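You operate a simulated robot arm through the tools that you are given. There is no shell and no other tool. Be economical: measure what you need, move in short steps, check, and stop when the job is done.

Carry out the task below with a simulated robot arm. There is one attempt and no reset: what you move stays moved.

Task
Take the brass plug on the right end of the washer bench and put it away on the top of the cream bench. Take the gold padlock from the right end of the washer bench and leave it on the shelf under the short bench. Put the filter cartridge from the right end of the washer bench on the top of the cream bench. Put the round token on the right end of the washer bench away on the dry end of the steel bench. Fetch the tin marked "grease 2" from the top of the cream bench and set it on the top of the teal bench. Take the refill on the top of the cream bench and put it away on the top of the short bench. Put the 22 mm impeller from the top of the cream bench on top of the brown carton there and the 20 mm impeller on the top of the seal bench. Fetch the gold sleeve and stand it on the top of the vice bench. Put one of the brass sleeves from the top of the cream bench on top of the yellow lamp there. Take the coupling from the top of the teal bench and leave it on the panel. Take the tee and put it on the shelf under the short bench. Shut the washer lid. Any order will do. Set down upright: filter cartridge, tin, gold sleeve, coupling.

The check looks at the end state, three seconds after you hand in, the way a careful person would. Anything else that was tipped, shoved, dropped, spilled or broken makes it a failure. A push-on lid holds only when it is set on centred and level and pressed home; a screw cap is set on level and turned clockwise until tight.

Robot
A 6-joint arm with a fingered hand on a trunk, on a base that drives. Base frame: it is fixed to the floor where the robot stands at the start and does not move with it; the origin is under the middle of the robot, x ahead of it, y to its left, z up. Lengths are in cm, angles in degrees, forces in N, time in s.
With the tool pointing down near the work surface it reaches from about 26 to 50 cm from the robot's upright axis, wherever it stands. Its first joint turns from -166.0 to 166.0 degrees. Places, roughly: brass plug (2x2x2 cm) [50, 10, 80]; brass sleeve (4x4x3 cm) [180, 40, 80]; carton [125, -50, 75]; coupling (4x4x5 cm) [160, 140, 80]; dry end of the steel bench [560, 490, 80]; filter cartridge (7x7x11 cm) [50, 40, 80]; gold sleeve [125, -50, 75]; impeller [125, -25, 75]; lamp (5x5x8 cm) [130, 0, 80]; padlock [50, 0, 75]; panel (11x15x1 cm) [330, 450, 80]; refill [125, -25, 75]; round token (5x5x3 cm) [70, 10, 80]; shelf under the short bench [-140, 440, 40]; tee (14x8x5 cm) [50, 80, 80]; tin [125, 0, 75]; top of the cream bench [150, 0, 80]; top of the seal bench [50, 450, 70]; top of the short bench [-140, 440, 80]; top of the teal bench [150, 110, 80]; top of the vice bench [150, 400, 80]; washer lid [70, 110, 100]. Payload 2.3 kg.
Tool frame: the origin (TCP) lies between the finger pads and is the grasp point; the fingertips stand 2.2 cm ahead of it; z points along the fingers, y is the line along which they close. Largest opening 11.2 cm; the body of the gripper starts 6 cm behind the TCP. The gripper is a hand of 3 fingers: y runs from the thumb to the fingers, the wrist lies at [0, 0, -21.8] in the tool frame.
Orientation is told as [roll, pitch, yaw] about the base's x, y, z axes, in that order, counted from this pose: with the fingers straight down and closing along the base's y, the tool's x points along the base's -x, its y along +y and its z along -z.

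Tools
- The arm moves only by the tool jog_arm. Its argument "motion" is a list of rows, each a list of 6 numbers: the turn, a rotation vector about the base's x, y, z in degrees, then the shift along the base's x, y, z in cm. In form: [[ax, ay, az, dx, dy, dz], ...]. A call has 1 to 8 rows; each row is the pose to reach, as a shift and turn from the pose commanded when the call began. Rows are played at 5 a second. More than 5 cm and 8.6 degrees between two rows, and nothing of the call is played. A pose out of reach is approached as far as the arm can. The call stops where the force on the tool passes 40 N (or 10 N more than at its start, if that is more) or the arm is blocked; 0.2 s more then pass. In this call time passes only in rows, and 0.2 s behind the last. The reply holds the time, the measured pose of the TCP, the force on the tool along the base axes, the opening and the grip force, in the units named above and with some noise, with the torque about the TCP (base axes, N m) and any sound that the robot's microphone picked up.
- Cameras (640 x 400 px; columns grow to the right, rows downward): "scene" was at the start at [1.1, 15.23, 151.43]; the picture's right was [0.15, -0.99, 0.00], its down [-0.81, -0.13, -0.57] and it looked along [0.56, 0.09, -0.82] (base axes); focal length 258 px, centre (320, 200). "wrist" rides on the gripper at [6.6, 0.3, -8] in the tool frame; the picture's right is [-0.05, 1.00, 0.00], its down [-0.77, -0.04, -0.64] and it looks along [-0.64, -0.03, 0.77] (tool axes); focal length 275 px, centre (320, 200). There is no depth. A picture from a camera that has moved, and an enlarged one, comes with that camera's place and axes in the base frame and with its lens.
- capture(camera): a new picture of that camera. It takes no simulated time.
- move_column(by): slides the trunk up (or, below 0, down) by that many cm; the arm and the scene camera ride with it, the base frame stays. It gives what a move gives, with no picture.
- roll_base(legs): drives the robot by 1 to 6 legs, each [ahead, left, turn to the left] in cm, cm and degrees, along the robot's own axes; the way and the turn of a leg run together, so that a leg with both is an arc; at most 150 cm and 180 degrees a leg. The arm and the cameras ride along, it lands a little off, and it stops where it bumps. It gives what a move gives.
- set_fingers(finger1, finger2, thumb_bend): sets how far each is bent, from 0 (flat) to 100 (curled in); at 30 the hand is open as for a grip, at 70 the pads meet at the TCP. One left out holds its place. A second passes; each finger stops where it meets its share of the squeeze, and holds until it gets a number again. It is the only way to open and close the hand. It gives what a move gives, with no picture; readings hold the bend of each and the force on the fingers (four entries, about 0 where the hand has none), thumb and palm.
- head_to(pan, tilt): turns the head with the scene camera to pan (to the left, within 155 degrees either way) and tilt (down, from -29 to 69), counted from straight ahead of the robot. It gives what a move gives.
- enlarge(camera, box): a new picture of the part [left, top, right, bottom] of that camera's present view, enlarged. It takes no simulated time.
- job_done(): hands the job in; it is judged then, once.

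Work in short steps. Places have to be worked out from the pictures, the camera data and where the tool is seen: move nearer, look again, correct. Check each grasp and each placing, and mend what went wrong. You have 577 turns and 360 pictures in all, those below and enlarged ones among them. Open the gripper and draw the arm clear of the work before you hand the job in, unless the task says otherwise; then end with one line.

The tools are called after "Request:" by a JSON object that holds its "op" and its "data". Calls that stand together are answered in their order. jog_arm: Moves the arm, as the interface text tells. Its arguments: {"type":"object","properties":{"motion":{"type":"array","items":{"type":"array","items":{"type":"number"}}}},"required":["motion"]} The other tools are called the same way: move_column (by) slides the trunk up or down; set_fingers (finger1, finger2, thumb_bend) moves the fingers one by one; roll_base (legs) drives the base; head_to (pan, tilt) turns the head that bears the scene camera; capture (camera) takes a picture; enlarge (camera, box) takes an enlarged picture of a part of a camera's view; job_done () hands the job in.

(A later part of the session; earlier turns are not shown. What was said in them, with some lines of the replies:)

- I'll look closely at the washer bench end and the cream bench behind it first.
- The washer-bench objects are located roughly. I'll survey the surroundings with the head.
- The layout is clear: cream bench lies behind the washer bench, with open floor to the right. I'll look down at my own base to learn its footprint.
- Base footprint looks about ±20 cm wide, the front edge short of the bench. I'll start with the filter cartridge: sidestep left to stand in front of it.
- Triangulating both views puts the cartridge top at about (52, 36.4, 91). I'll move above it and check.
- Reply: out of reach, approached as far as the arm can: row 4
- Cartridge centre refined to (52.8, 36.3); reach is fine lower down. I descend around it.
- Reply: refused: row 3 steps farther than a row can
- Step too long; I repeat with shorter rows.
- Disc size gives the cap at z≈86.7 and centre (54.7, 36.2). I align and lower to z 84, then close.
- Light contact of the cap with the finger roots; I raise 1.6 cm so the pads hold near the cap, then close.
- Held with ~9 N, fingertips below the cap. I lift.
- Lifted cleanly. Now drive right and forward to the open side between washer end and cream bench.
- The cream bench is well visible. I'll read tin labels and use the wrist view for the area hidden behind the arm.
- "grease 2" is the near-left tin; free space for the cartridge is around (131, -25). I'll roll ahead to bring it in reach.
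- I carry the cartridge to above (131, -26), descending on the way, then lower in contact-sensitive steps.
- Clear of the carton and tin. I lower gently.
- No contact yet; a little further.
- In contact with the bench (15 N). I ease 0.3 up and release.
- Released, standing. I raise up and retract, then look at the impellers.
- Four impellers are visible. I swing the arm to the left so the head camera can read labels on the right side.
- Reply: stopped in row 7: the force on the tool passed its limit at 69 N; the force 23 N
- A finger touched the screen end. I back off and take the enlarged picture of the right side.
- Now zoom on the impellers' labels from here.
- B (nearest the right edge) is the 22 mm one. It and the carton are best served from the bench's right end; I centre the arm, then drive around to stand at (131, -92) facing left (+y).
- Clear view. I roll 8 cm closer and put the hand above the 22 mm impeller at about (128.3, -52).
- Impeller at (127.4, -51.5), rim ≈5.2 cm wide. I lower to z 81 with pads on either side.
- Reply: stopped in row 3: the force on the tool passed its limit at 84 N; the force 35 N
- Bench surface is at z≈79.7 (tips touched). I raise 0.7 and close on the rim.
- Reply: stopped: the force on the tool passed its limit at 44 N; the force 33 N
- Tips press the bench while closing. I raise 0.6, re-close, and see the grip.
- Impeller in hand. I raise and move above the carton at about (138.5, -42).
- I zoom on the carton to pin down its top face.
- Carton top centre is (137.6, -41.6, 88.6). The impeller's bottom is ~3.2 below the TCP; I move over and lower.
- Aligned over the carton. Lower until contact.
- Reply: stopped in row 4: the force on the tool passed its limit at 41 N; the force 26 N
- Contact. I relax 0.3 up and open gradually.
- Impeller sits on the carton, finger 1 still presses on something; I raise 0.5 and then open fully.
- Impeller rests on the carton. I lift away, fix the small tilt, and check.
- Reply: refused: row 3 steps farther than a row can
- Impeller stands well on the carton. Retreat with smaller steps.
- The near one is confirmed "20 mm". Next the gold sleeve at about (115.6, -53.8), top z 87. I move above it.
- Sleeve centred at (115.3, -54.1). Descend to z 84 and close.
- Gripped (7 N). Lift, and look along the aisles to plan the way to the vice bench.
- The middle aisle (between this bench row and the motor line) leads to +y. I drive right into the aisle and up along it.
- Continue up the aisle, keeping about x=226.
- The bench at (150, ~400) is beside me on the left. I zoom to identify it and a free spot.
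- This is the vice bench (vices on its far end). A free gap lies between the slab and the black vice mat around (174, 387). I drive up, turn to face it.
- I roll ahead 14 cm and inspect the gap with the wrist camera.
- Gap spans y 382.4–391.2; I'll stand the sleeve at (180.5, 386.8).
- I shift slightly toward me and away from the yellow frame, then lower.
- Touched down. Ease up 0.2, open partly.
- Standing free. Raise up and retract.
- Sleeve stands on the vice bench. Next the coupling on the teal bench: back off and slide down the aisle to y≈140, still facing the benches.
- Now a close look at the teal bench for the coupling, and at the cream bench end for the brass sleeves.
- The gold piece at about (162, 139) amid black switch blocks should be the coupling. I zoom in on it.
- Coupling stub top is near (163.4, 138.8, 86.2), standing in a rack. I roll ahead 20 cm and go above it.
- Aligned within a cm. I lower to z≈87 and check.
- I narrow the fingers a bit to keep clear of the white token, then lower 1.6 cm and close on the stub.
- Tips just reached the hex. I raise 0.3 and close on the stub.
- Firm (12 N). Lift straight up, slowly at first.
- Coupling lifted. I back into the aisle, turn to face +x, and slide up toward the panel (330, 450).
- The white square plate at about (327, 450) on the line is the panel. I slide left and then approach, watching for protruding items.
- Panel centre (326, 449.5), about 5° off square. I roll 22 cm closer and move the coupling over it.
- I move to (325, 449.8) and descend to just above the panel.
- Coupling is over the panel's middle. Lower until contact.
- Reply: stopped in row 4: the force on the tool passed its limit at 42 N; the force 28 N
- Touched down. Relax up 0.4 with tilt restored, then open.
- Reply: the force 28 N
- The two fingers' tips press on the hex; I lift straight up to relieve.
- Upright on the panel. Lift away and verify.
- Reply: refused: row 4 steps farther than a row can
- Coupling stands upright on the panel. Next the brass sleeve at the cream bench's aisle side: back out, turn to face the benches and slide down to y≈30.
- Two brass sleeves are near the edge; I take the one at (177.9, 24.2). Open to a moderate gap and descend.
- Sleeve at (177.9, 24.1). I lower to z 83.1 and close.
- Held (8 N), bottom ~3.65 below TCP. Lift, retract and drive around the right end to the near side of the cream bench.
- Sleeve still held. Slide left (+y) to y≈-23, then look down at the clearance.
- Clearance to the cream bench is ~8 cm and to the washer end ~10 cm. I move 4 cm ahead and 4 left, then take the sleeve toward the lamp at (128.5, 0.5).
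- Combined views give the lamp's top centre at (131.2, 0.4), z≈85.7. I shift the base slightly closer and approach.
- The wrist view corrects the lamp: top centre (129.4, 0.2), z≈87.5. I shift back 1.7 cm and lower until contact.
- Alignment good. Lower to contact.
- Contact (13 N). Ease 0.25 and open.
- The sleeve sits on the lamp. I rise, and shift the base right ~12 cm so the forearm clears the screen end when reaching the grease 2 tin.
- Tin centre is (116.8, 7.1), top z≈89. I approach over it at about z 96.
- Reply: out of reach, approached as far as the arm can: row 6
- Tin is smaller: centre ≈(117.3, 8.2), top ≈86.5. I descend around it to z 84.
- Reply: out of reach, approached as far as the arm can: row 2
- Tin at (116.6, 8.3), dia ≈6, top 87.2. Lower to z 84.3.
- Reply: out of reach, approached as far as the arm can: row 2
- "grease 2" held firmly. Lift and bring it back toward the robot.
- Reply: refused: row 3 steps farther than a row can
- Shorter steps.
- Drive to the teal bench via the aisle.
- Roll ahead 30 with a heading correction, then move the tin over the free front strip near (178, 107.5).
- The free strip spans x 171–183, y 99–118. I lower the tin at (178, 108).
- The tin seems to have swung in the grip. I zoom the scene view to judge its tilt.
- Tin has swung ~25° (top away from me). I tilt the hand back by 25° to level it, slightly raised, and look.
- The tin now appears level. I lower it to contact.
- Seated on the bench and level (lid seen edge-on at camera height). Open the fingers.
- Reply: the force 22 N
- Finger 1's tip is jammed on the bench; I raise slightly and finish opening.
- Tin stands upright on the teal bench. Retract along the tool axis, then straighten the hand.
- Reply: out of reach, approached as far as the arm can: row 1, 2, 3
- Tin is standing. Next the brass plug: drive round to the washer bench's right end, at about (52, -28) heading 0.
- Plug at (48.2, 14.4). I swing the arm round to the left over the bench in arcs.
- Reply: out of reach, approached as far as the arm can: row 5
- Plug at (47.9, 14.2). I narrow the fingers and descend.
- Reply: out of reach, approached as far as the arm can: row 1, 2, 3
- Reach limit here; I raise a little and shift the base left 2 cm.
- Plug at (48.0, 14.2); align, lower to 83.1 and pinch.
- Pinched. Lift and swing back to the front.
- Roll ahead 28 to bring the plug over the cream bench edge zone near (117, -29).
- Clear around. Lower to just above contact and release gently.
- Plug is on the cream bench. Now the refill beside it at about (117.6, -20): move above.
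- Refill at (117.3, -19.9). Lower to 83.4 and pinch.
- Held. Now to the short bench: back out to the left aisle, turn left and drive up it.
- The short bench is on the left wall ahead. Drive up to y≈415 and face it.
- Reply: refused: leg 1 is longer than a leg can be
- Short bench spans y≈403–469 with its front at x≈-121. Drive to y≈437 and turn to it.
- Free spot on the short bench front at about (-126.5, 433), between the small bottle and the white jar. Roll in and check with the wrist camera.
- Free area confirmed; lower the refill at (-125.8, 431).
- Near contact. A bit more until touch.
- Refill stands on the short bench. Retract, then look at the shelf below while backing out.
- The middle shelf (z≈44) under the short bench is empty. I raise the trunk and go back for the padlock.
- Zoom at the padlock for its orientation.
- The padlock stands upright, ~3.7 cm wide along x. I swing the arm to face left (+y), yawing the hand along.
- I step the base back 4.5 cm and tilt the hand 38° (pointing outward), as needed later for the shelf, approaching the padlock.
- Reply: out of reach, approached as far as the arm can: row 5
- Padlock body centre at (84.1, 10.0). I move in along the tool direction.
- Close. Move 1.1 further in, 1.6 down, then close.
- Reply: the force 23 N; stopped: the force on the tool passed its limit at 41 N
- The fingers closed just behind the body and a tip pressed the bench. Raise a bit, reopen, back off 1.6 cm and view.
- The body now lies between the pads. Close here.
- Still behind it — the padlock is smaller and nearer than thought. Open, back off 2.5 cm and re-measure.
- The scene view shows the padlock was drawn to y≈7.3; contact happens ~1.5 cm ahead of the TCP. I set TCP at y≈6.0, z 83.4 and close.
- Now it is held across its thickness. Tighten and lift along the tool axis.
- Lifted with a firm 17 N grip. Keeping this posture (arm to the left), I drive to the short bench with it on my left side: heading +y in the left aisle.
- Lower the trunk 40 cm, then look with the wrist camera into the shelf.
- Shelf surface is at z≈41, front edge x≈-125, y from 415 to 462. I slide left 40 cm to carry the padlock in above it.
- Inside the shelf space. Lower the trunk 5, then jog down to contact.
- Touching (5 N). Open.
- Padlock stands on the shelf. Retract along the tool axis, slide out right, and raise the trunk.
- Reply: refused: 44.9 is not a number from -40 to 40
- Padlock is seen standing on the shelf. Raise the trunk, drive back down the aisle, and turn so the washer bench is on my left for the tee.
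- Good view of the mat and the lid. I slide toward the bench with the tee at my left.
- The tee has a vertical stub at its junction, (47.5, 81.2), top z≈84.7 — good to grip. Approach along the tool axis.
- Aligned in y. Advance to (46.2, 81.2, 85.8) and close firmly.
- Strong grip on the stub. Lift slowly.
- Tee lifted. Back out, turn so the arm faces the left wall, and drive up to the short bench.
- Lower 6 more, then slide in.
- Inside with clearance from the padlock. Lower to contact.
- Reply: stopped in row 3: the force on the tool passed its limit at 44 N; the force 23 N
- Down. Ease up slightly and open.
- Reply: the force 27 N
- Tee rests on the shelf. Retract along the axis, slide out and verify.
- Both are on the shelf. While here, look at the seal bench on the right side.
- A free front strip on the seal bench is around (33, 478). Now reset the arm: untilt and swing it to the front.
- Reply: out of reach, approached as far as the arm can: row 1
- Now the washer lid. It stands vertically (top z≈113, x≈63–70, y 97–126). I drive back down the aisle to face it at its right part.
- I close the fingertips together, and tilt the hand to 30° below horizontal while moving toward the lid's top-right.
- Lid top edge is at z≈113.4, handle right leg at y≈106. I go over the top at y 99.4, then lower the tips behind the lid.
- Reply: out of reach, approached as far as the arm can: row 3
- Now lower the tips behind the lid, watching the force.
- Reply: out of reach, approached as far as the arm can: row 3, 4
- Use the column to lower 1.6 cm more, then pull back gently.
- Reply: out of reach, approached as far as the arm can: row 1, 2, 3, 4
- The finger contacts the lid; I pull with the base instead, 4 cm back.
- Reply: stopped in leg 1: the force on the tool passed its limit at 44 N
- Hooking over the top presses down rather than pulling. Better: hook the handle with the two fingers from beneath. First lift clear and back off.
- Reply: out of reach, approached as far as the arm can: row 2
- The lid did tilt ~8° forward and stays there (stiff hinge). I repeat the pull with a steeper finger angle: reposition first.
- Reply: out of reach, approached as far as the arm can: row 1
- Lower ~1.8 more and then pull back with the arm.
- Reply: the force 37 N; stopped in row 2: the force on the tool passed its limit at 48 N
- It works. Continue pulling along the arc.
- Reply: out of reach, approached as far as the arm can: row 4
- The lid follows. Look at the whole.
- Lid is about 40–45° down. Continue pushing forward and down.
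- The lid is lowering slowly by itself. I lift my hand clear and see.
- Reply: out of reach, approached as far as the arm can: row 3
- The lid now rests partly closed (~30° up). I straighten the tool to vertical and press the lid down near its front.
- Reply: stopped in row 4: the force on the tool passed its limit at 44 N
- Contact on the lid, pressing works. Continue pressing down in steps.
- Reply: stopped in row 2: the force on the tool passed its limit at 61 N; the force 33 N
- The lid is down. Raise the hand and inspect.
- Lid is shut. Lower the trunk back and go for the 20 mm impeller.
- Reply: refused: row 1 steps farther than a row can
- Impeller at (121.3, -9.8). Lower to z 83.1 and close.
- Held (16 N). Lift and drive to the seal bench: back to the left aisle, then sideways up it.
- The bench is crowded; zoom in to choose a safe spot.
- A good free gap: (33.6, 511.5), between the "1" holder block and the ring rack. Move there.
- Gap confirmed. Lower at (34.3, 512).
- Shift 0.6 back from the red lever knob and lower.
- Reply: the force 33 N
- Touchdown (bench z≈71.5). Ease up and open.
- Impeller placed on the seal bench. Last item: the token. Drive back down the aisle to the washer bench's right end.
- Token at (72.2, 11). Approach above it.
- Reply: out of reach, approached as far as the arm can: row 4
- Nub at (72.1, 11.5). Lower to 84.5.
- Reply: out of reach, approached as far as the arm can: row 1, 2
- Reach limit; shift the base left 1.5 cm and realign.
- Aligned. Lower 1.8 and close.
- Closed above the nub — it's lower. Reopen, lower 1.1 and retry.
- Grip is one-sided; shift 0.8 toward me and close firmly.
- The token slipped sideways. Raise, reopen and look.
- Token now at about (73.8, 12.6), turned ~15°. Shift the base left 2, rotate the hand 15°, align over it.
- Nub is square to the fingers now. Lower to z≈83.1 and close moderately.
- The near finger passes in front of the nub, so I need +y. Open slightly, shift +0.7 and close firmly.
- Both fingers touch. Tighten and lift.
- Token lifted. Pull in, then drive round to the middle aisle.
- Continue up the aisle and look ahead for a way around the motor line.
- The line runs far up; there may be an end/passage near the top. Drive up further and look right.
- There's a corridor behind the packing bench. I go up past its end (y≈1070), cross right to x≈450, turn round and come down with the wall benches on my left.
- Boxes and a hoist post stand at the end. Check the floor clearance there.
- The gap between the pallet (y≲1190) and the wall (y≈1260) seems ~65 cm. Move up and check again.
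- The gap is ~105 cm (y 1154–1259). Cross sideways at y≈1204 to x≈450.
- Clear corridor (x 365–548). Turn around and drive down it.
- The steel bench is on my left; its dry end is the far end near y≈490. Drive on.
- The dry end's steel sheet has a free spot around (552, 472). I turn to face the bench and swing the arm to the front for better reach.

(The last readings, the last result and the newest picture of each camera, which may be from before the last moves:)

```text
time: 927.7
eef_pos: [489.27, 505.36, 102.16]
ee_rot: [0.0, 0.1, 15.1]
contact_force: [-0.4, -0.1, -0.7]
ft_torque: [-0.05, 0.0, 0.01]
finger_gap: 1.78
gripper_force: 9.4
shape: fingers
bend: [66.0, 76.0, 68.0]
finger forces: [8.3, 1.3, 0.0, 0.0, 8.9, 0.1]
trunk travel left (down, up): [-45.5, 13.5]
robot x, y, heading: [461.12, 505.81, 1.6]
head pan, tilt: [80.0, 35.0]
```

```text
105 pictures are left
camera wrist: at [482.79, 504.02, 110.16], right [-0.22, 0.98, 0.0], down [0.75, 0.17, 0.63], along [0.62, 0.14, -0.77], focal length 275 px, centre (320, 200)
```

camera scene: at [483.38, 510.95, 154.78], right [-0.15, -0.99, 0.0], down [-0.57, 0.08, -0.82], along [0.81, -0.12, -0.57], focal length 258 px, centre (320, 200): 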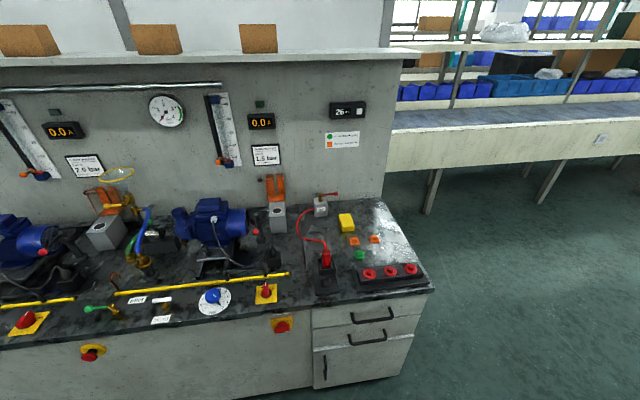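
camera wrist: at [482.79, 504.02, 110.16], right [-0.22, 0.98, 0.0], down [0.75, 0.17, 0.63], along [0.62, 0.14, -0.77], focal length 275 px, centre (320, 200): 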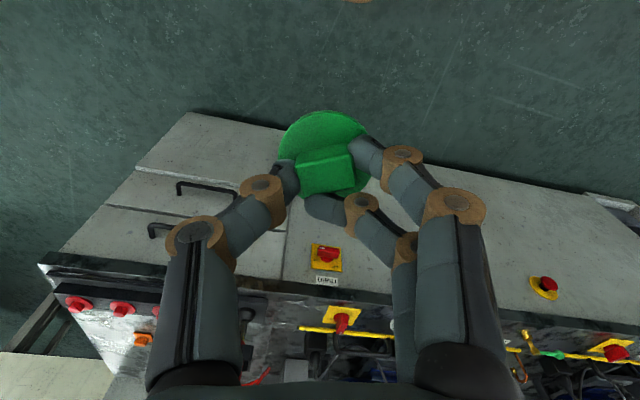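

Request:
{"op": "roll_base", "data": {"legs": [[0, -33, -1.6], [36, 0, 0]]}}

Request:
{"op": "head_to", "data": {"pan": 5, "tilt": 48}}

Request:
{"op": "capture", "data": {"camera": "scene"}}

Request:
{"op": "capture", "data": {"camera": "wrist"}}

```text
time: 931.8
eef_pos: [525.23, 472.75, 102.22]
ee_rot: [-0.1, 0.1, 14.7]
contact_force: [0.7, -0.4, 0.6]
ft_torque: [-0.01, 0.02, 0.05]
finger_gap: 1.78
gripper_force: 8.9
shape: fingers
bend: [66.0, 76.0, 68.0]
finger forces: [8.1, 1.4, 0.0, 0.1, 9.0, 0.0]
trunk travel left (down, up): [-45.5, 13.5]
robot x, y, heading: [496.9, 473.13, 1.6]
head pan, tilt: [80.0, 35.0]
```

```text
time: 933.2
eef_pos: [525.21, 472.73, 102.21]
ee_rot: [0.0, 0.1, 14.7]
contact_force: [0.5, -0.2, 0.2]
ft_torque: [-0.01, -0.03, 0.03]
finger_gap: 1.75
gripper_force: 9.6
shape: fingers
bend: [66.0, 76.0, 68.0]
finger forces: [8.2, 1.2, 0.1, 0.1, 8.9, 0.1]
trunk travel left (down, up): [-45.5, 13.5]
robot x, y, heading: [496.97, 473.49, 1.7]
head pan, tilt: [5.0, 48.0]
```

```text
104 pictures are left
camera scene: at [498.27, 488.17, 152.88], right [0.11, -0.99, 0.0], down [-0.74, -0.08, -0.67], along [0.66, 0.08, -0.74], focal length 258 px, centre (320, 200)
```

scene: 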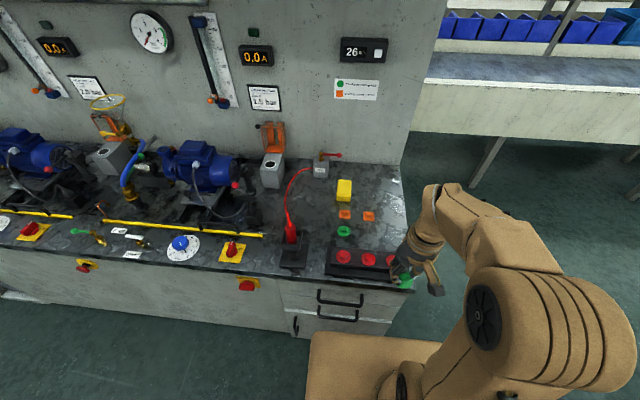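

```text
103 pictures are left
camera wrist: at [518.81, 471.44, 110.17], right [-0.21, 0.98, 0.0], down [0.76, 0.16, 0.63], along [0.62, 0.13, -0.77], focal length 275 px, centre (320, 200)
```

wrist: 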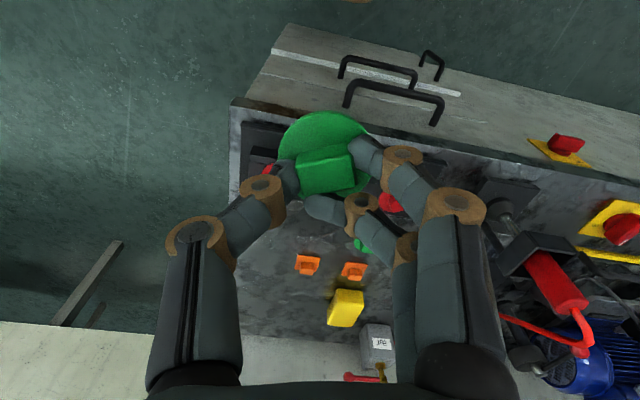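

Free spot centre (550.5, 472.5), behind the red rack and right of the tags. Roll 6 ahead and extend.

Request:
{"op": "roll_base", "data": {"legs": [[6.5, 0, -1.6]]}}

Request:
{"op": "jog_arm", "data": {"motion": [[0, 0, 0, 4, 0.2, -1], [0, 0, 0, 8, 0.3, -3], [0, 0, 0, 12, 0.3, -5], [0, 0, 0, 15.5, 0.3, -7], [0, 0, 0, 18.3, 0.3, -9.5]]}}

Request:
{"op": "capture", "data": {"camera": "wrist"}}

Request:
{"op": "capture", "data": {"camera": "scene"}}

```text
time: 934.2
eef_pos: [531.97, 472.2, 102.2]
ee_rot: [0.0, 0.2, 13.0]
contact_force: [0.4, 0.7, 0.2]
ft_torque: [-0.02, -0.01, 0.03]
finger_gap: 1.79
gripper_force: 9.3
shape: fingers
bend: [66.0, 76.0, 68.0]
finger forces: [8.3, 1.2, 0.0, 0.1, 9.0, 0.0]
trunk travel left (down, up): [-45.5, 13.5]
robot x, y, heading: [503.2, 473.16, 0.0]
head pan, tilt: [5.0, 48.0]
```

```text
time: 935.4
eef_pos: [550.17, 472.02, 92.72]
ee_rot: [0.1, 0.1, 13.2]
contact_force: [0.5, -0.5, 0.1]
ft_torque: [-0.01, 0.02, -0.01]
finger_gap: 1.8
gripper_force: 9.3
shape: fingers
bend: [66.0, 76.0, 68.0]
finger forces: [8.3, 1.4, 0.0, 0.1, 8.7, 0.1]
trunk travel left (down, up): [-45.5, 13.5]
robot x, y, heading: [503.47, 473.37, -0.1]
head pan, tilt: [5.0, 48.0]
```

```text
102 pictures are left
camera wrist: at [543.67, 470.88, 100.65], right [-0.18, 0.98, 0.0], down [0.76, 0.14, 0.63], along [0.62, 0.12, -0.77], focal length 275 px, centre (320, 200)
```

wrist: 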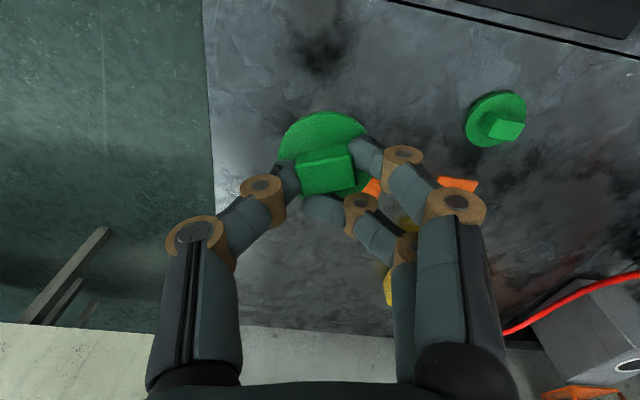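

```text
101 pictures are left
camera scene: at [505.32, 488.2, 152.88], right [0.09, -1.0, 0.0], down [-0.74, -0.06, -0.67], along [0.67, 0.06, -0.74], focal length 258 px, centre (320, 200)
```

scene: 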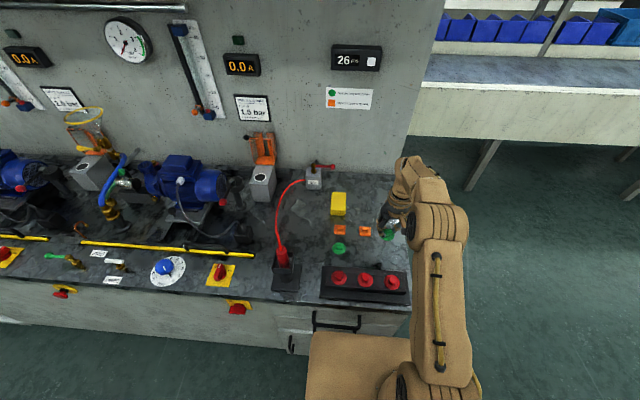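

Well placed. Lower gently.

Request:
{"op": "jog_arm", "data": {"motion": [[0, 0, 0, 0, 0, -3], [0, 0, 0, 0, 0, -6], [0, 0, 0, 0, 0, -7.5], [0, 0, 0, 0, 0, -8.5]]}}

Request:
{"op": "jog_arm", "data": {"motion": [[0, 0, 0, 0, 0, -0.4], [0, 0, 0, 0, 0, -0.8], [0, 0, 0, 0, 0, -1.2], [0, 0, 0, 0, 0, -1.6]]}}

Request:
{"op": "capture", "data": {"camera": "wrist"}}

```text
time: 936.4
eef_pos: [550.17, 472.14, 83.86]
ee_rot: [0.0, 0.0, 13.1]
contact_force: [-0.5, 0.3, -0.8]
ft_torque: [0.06, -0.04, 0.02]
finger_gap: 1.75
gripper_force: 9.0
shape: fingers
bend: [66.0, 76.0, 68.0]
finger forces: [8.4, 1.1, 0.1, 0.0, 8.7, 0.0]
trunk travel left (down, up): [-45.5, 13.5]
robot x, y, heading: [503.1, 473.37, -0.2]
head pan, tilt: [5.0, 48.0]
```

```text
time: 937.4
eef_pos: [550.19, 472.41, 82.81]
ee_rot: [-0.2, -0.3, 13.2]
contact_force: [7.9, 0.2, 32.2]
ft_torque: [0.02, 0.2, -0.02]
finger_gap: 1.75
gripper_force: 28.0
shape: fingers
bend: [71.0, 76.0, 70.0]
finger forces: [22.1, 7.9, 0.0, 0.0, 25.6, 0.0]
trunk travel left (down, up): [-45.5, 13.5]
robot x, y, heading: [503.47, 473.09, -0.0]
head pan, tilt: [5.0, 48.0]
```

```text
100 pictures are left
camera wrist: at [543.66, 471.2, 90.76], right [-0.18, 0.98, 0.0], down [0.76, 0.14, 0.64], along [0.63, 0.11, -0.77], focal length 275 px, centre (320, 200)
```

wrist: 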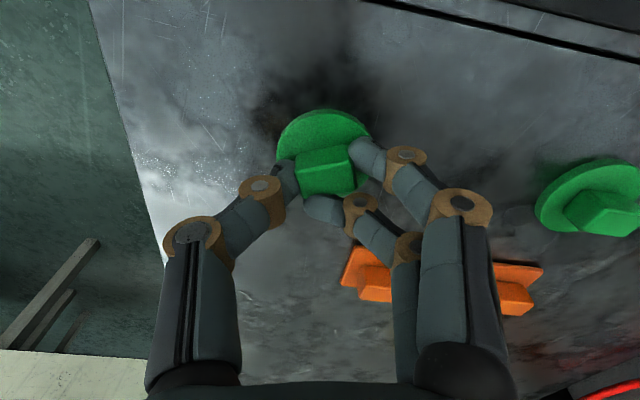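

Down. Ease up and open.

Request:
{"op": "jog_arm", "data": {"motion": [[0, 0, 0, 0, 0, 0.5]]}}

Request:
{"op": "set_fingers", "data": {"finger1": 56, "finger2": 56, "thumb_bend": 56}}

Request:
{"op": "jog_arm", "data": {"motion": [[0, 0, 0, 0, 0, 2], [0, 0, 0, 0, 0, 6], [0, 0, 0, -1, 0, 10.5], [0, 0, 0, -4, 0, 14], [0, 0, 0, -8, 0, 17], [0, 0, 0, -12, 0, 19]]}}

Request:
{"op": "capture", "data": {"camera": "wrist"}}

Request:
{"op": "enlarge", "data": {"camera": "scene", "box": [300, 170, 440, 310]}}

```text
time: 937.8
eef_pos: [550.12, 472.33, 82.99]
ee_rot: [0.0, 0.2, 13.1]
contact_force: [0.3, 0.2, 4.5]
ft_torque: [-0.01, 0.06, 0.01]
finger_gap: 1.75
gripper_force: 14.1
shape: fingers
bend: [70.0, 76.0, 69.0]
finger forces: [12.1, 4.5, 0.0, 0.0, 11.0, 0.1]
trunk travel left (down, up): [-45.5, 13.5]
robot x, y, heading: [503.65, 473.43, 0.1]
head pan, tilt: [5.0, 48.0]
```

```text
time: 938.8
eef_pos: [550.09, 472.34, 83.07]
ee_rot: [0.0, 0.1, 13.1]
contact_force: [-0.1, -2.7, 14.2]
ft_torque: [0.19, 0.11, 0.02]
finger_gap: 3.26
gripper_force: 6.9
shape: fingers
bend: [62.0, 62.0, 56.0]
finger forces: [8.2, 6.3, 0.0, 0.0, 0.0, 0.0]
trunk travel left (down, up): [-45.5, 13.5]
robot x, y, heading: [503.49, 473.51, -0.2]
head pan, tilt: [5.0, 48.0]
```

```text
time: 940.2
eef_pos: [538.45, 472.6, 102.01]
ee_rot: [0.0, 0.1, 13.1]
contact_force: [-0.7, 0.0, -0.9]
ft_torque: [-0.05, -0.02, -0.03]
finger_gap: 3.7
gripper_force: 0.0
shape: fingers
bend: [56.0, 56.0, 56.0]
finger forces: [0.0, 0.0, 0.0, 0.1, 0.0, 0.0]
trunk travel left (down, up): [-45.5, 13.5]
robot x, y, heading: [503.55, 473.29, -0.3]
head pan, tilt: [5.0, 48.0]
```

```text
99 pictures are left
camera wrist: at [531.94, 471.46, 110.01], right [-0.18, 0.98, 0.0], down [0.76, 0.14, 0.63], along [0.62, 0.12, -0.77], focal length 275 px, centre (320, 200)
```

wrist: 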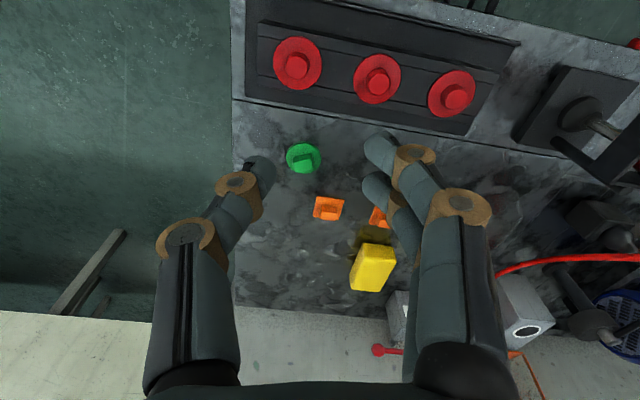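

```text
2.86 times, centred on (370, 240) of scene
camera zoom: at [505.08, 488.21, 152.88], right [0.09, -1.0, 0.0], down [-0.74, -0.06, -0.67], along [0.67, 0.06, -0.74], focal length 737 px, centre (177, 86)
```

zoom: 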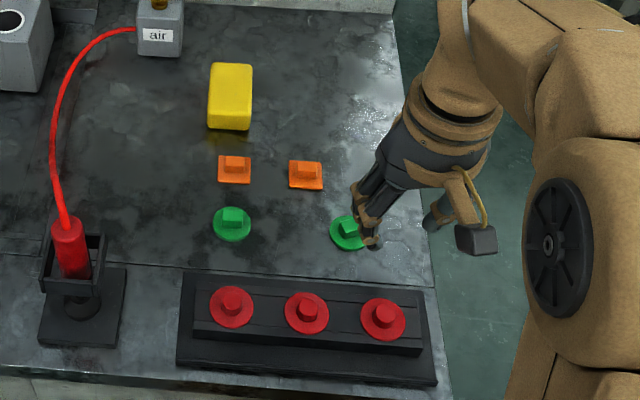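

Token lies on the dry end. Open the hand, back away clear of the bench.

Request:
{"op": "set_fingers", "data": {"finger1": 30, "finger2": 30, "thumb_bend": 30}}

Request:
{"op": "roll_base", "data": {"legs": [[-45, 0, 0]]}}

Request:
{"op": "enlarge", "data": {"camera": "scene", "box": [250, 80, 450, 240]}}

```text
time: 941.2
eef_pos: [538.53, 472.58, 102.04]
ee_rot: [0.0, 0.1, 13.2]
contact_force: [-0.2, -0.2, -0.6]
ft_torque: [0.01, -0.01, -0.06]
finger_gap: 11.13
gripper_force: 0.1
shape: fingers
bend: [30.0, 30.0, 30.0]
finger forces: [0.1, 0.0, 0.0, 0.0, 0.0, 0.1]
trunk travel left (down, up): [-45.5, 13.5]
robot x, y, heading: [503.5, 473.26, 0.1]
head pan, tilt: [5.0, 48.0]
```

```text
time: 943.9
eef_pos: [493.83, 472.38, 101.98]
ee_rot: [0.1, 0.2, 12.2]
contact_force: [-0.8, 0.0, 1.0]
ft_torque: [-0.02, 0.0, 0.0]
finger_gap: 11.12
gripper_force: 0.1
shape: fingers
bend: [30.0, 30.0, 30.0]
finger forces: [0.0, 0.1, 0.0, 0.1, 0.1, 0.0]
trunk travel left (down, up): [-45.5, 13.5]
robot x, y, heading: [458.29, 474.21, -0.8]
head pan, tilt: [5.0, 48.0]
```

```text
2.50 times, centred on (350, 160) of scene
camera zoom: at [460.54, 488.54, 152.88], right [0.07, -1.0, 0.0], down [-0.74, -0.05, -0.67], along [0.67, 0.05, -0.74], focal length 645 px, centre (245, 300)
```

zoom: 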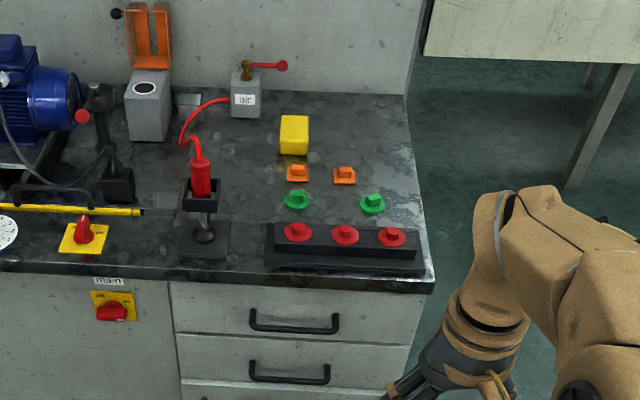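

Everything is in place, the hand is open and clear of the work; I hand the job in.

Request:
{"op": "job_done", "data": {}}

```text
The job is handed in.
```

All twelve moves are done and the washer lid is shut; I checked each placement when I let go but did not go back for a final look before handing in.
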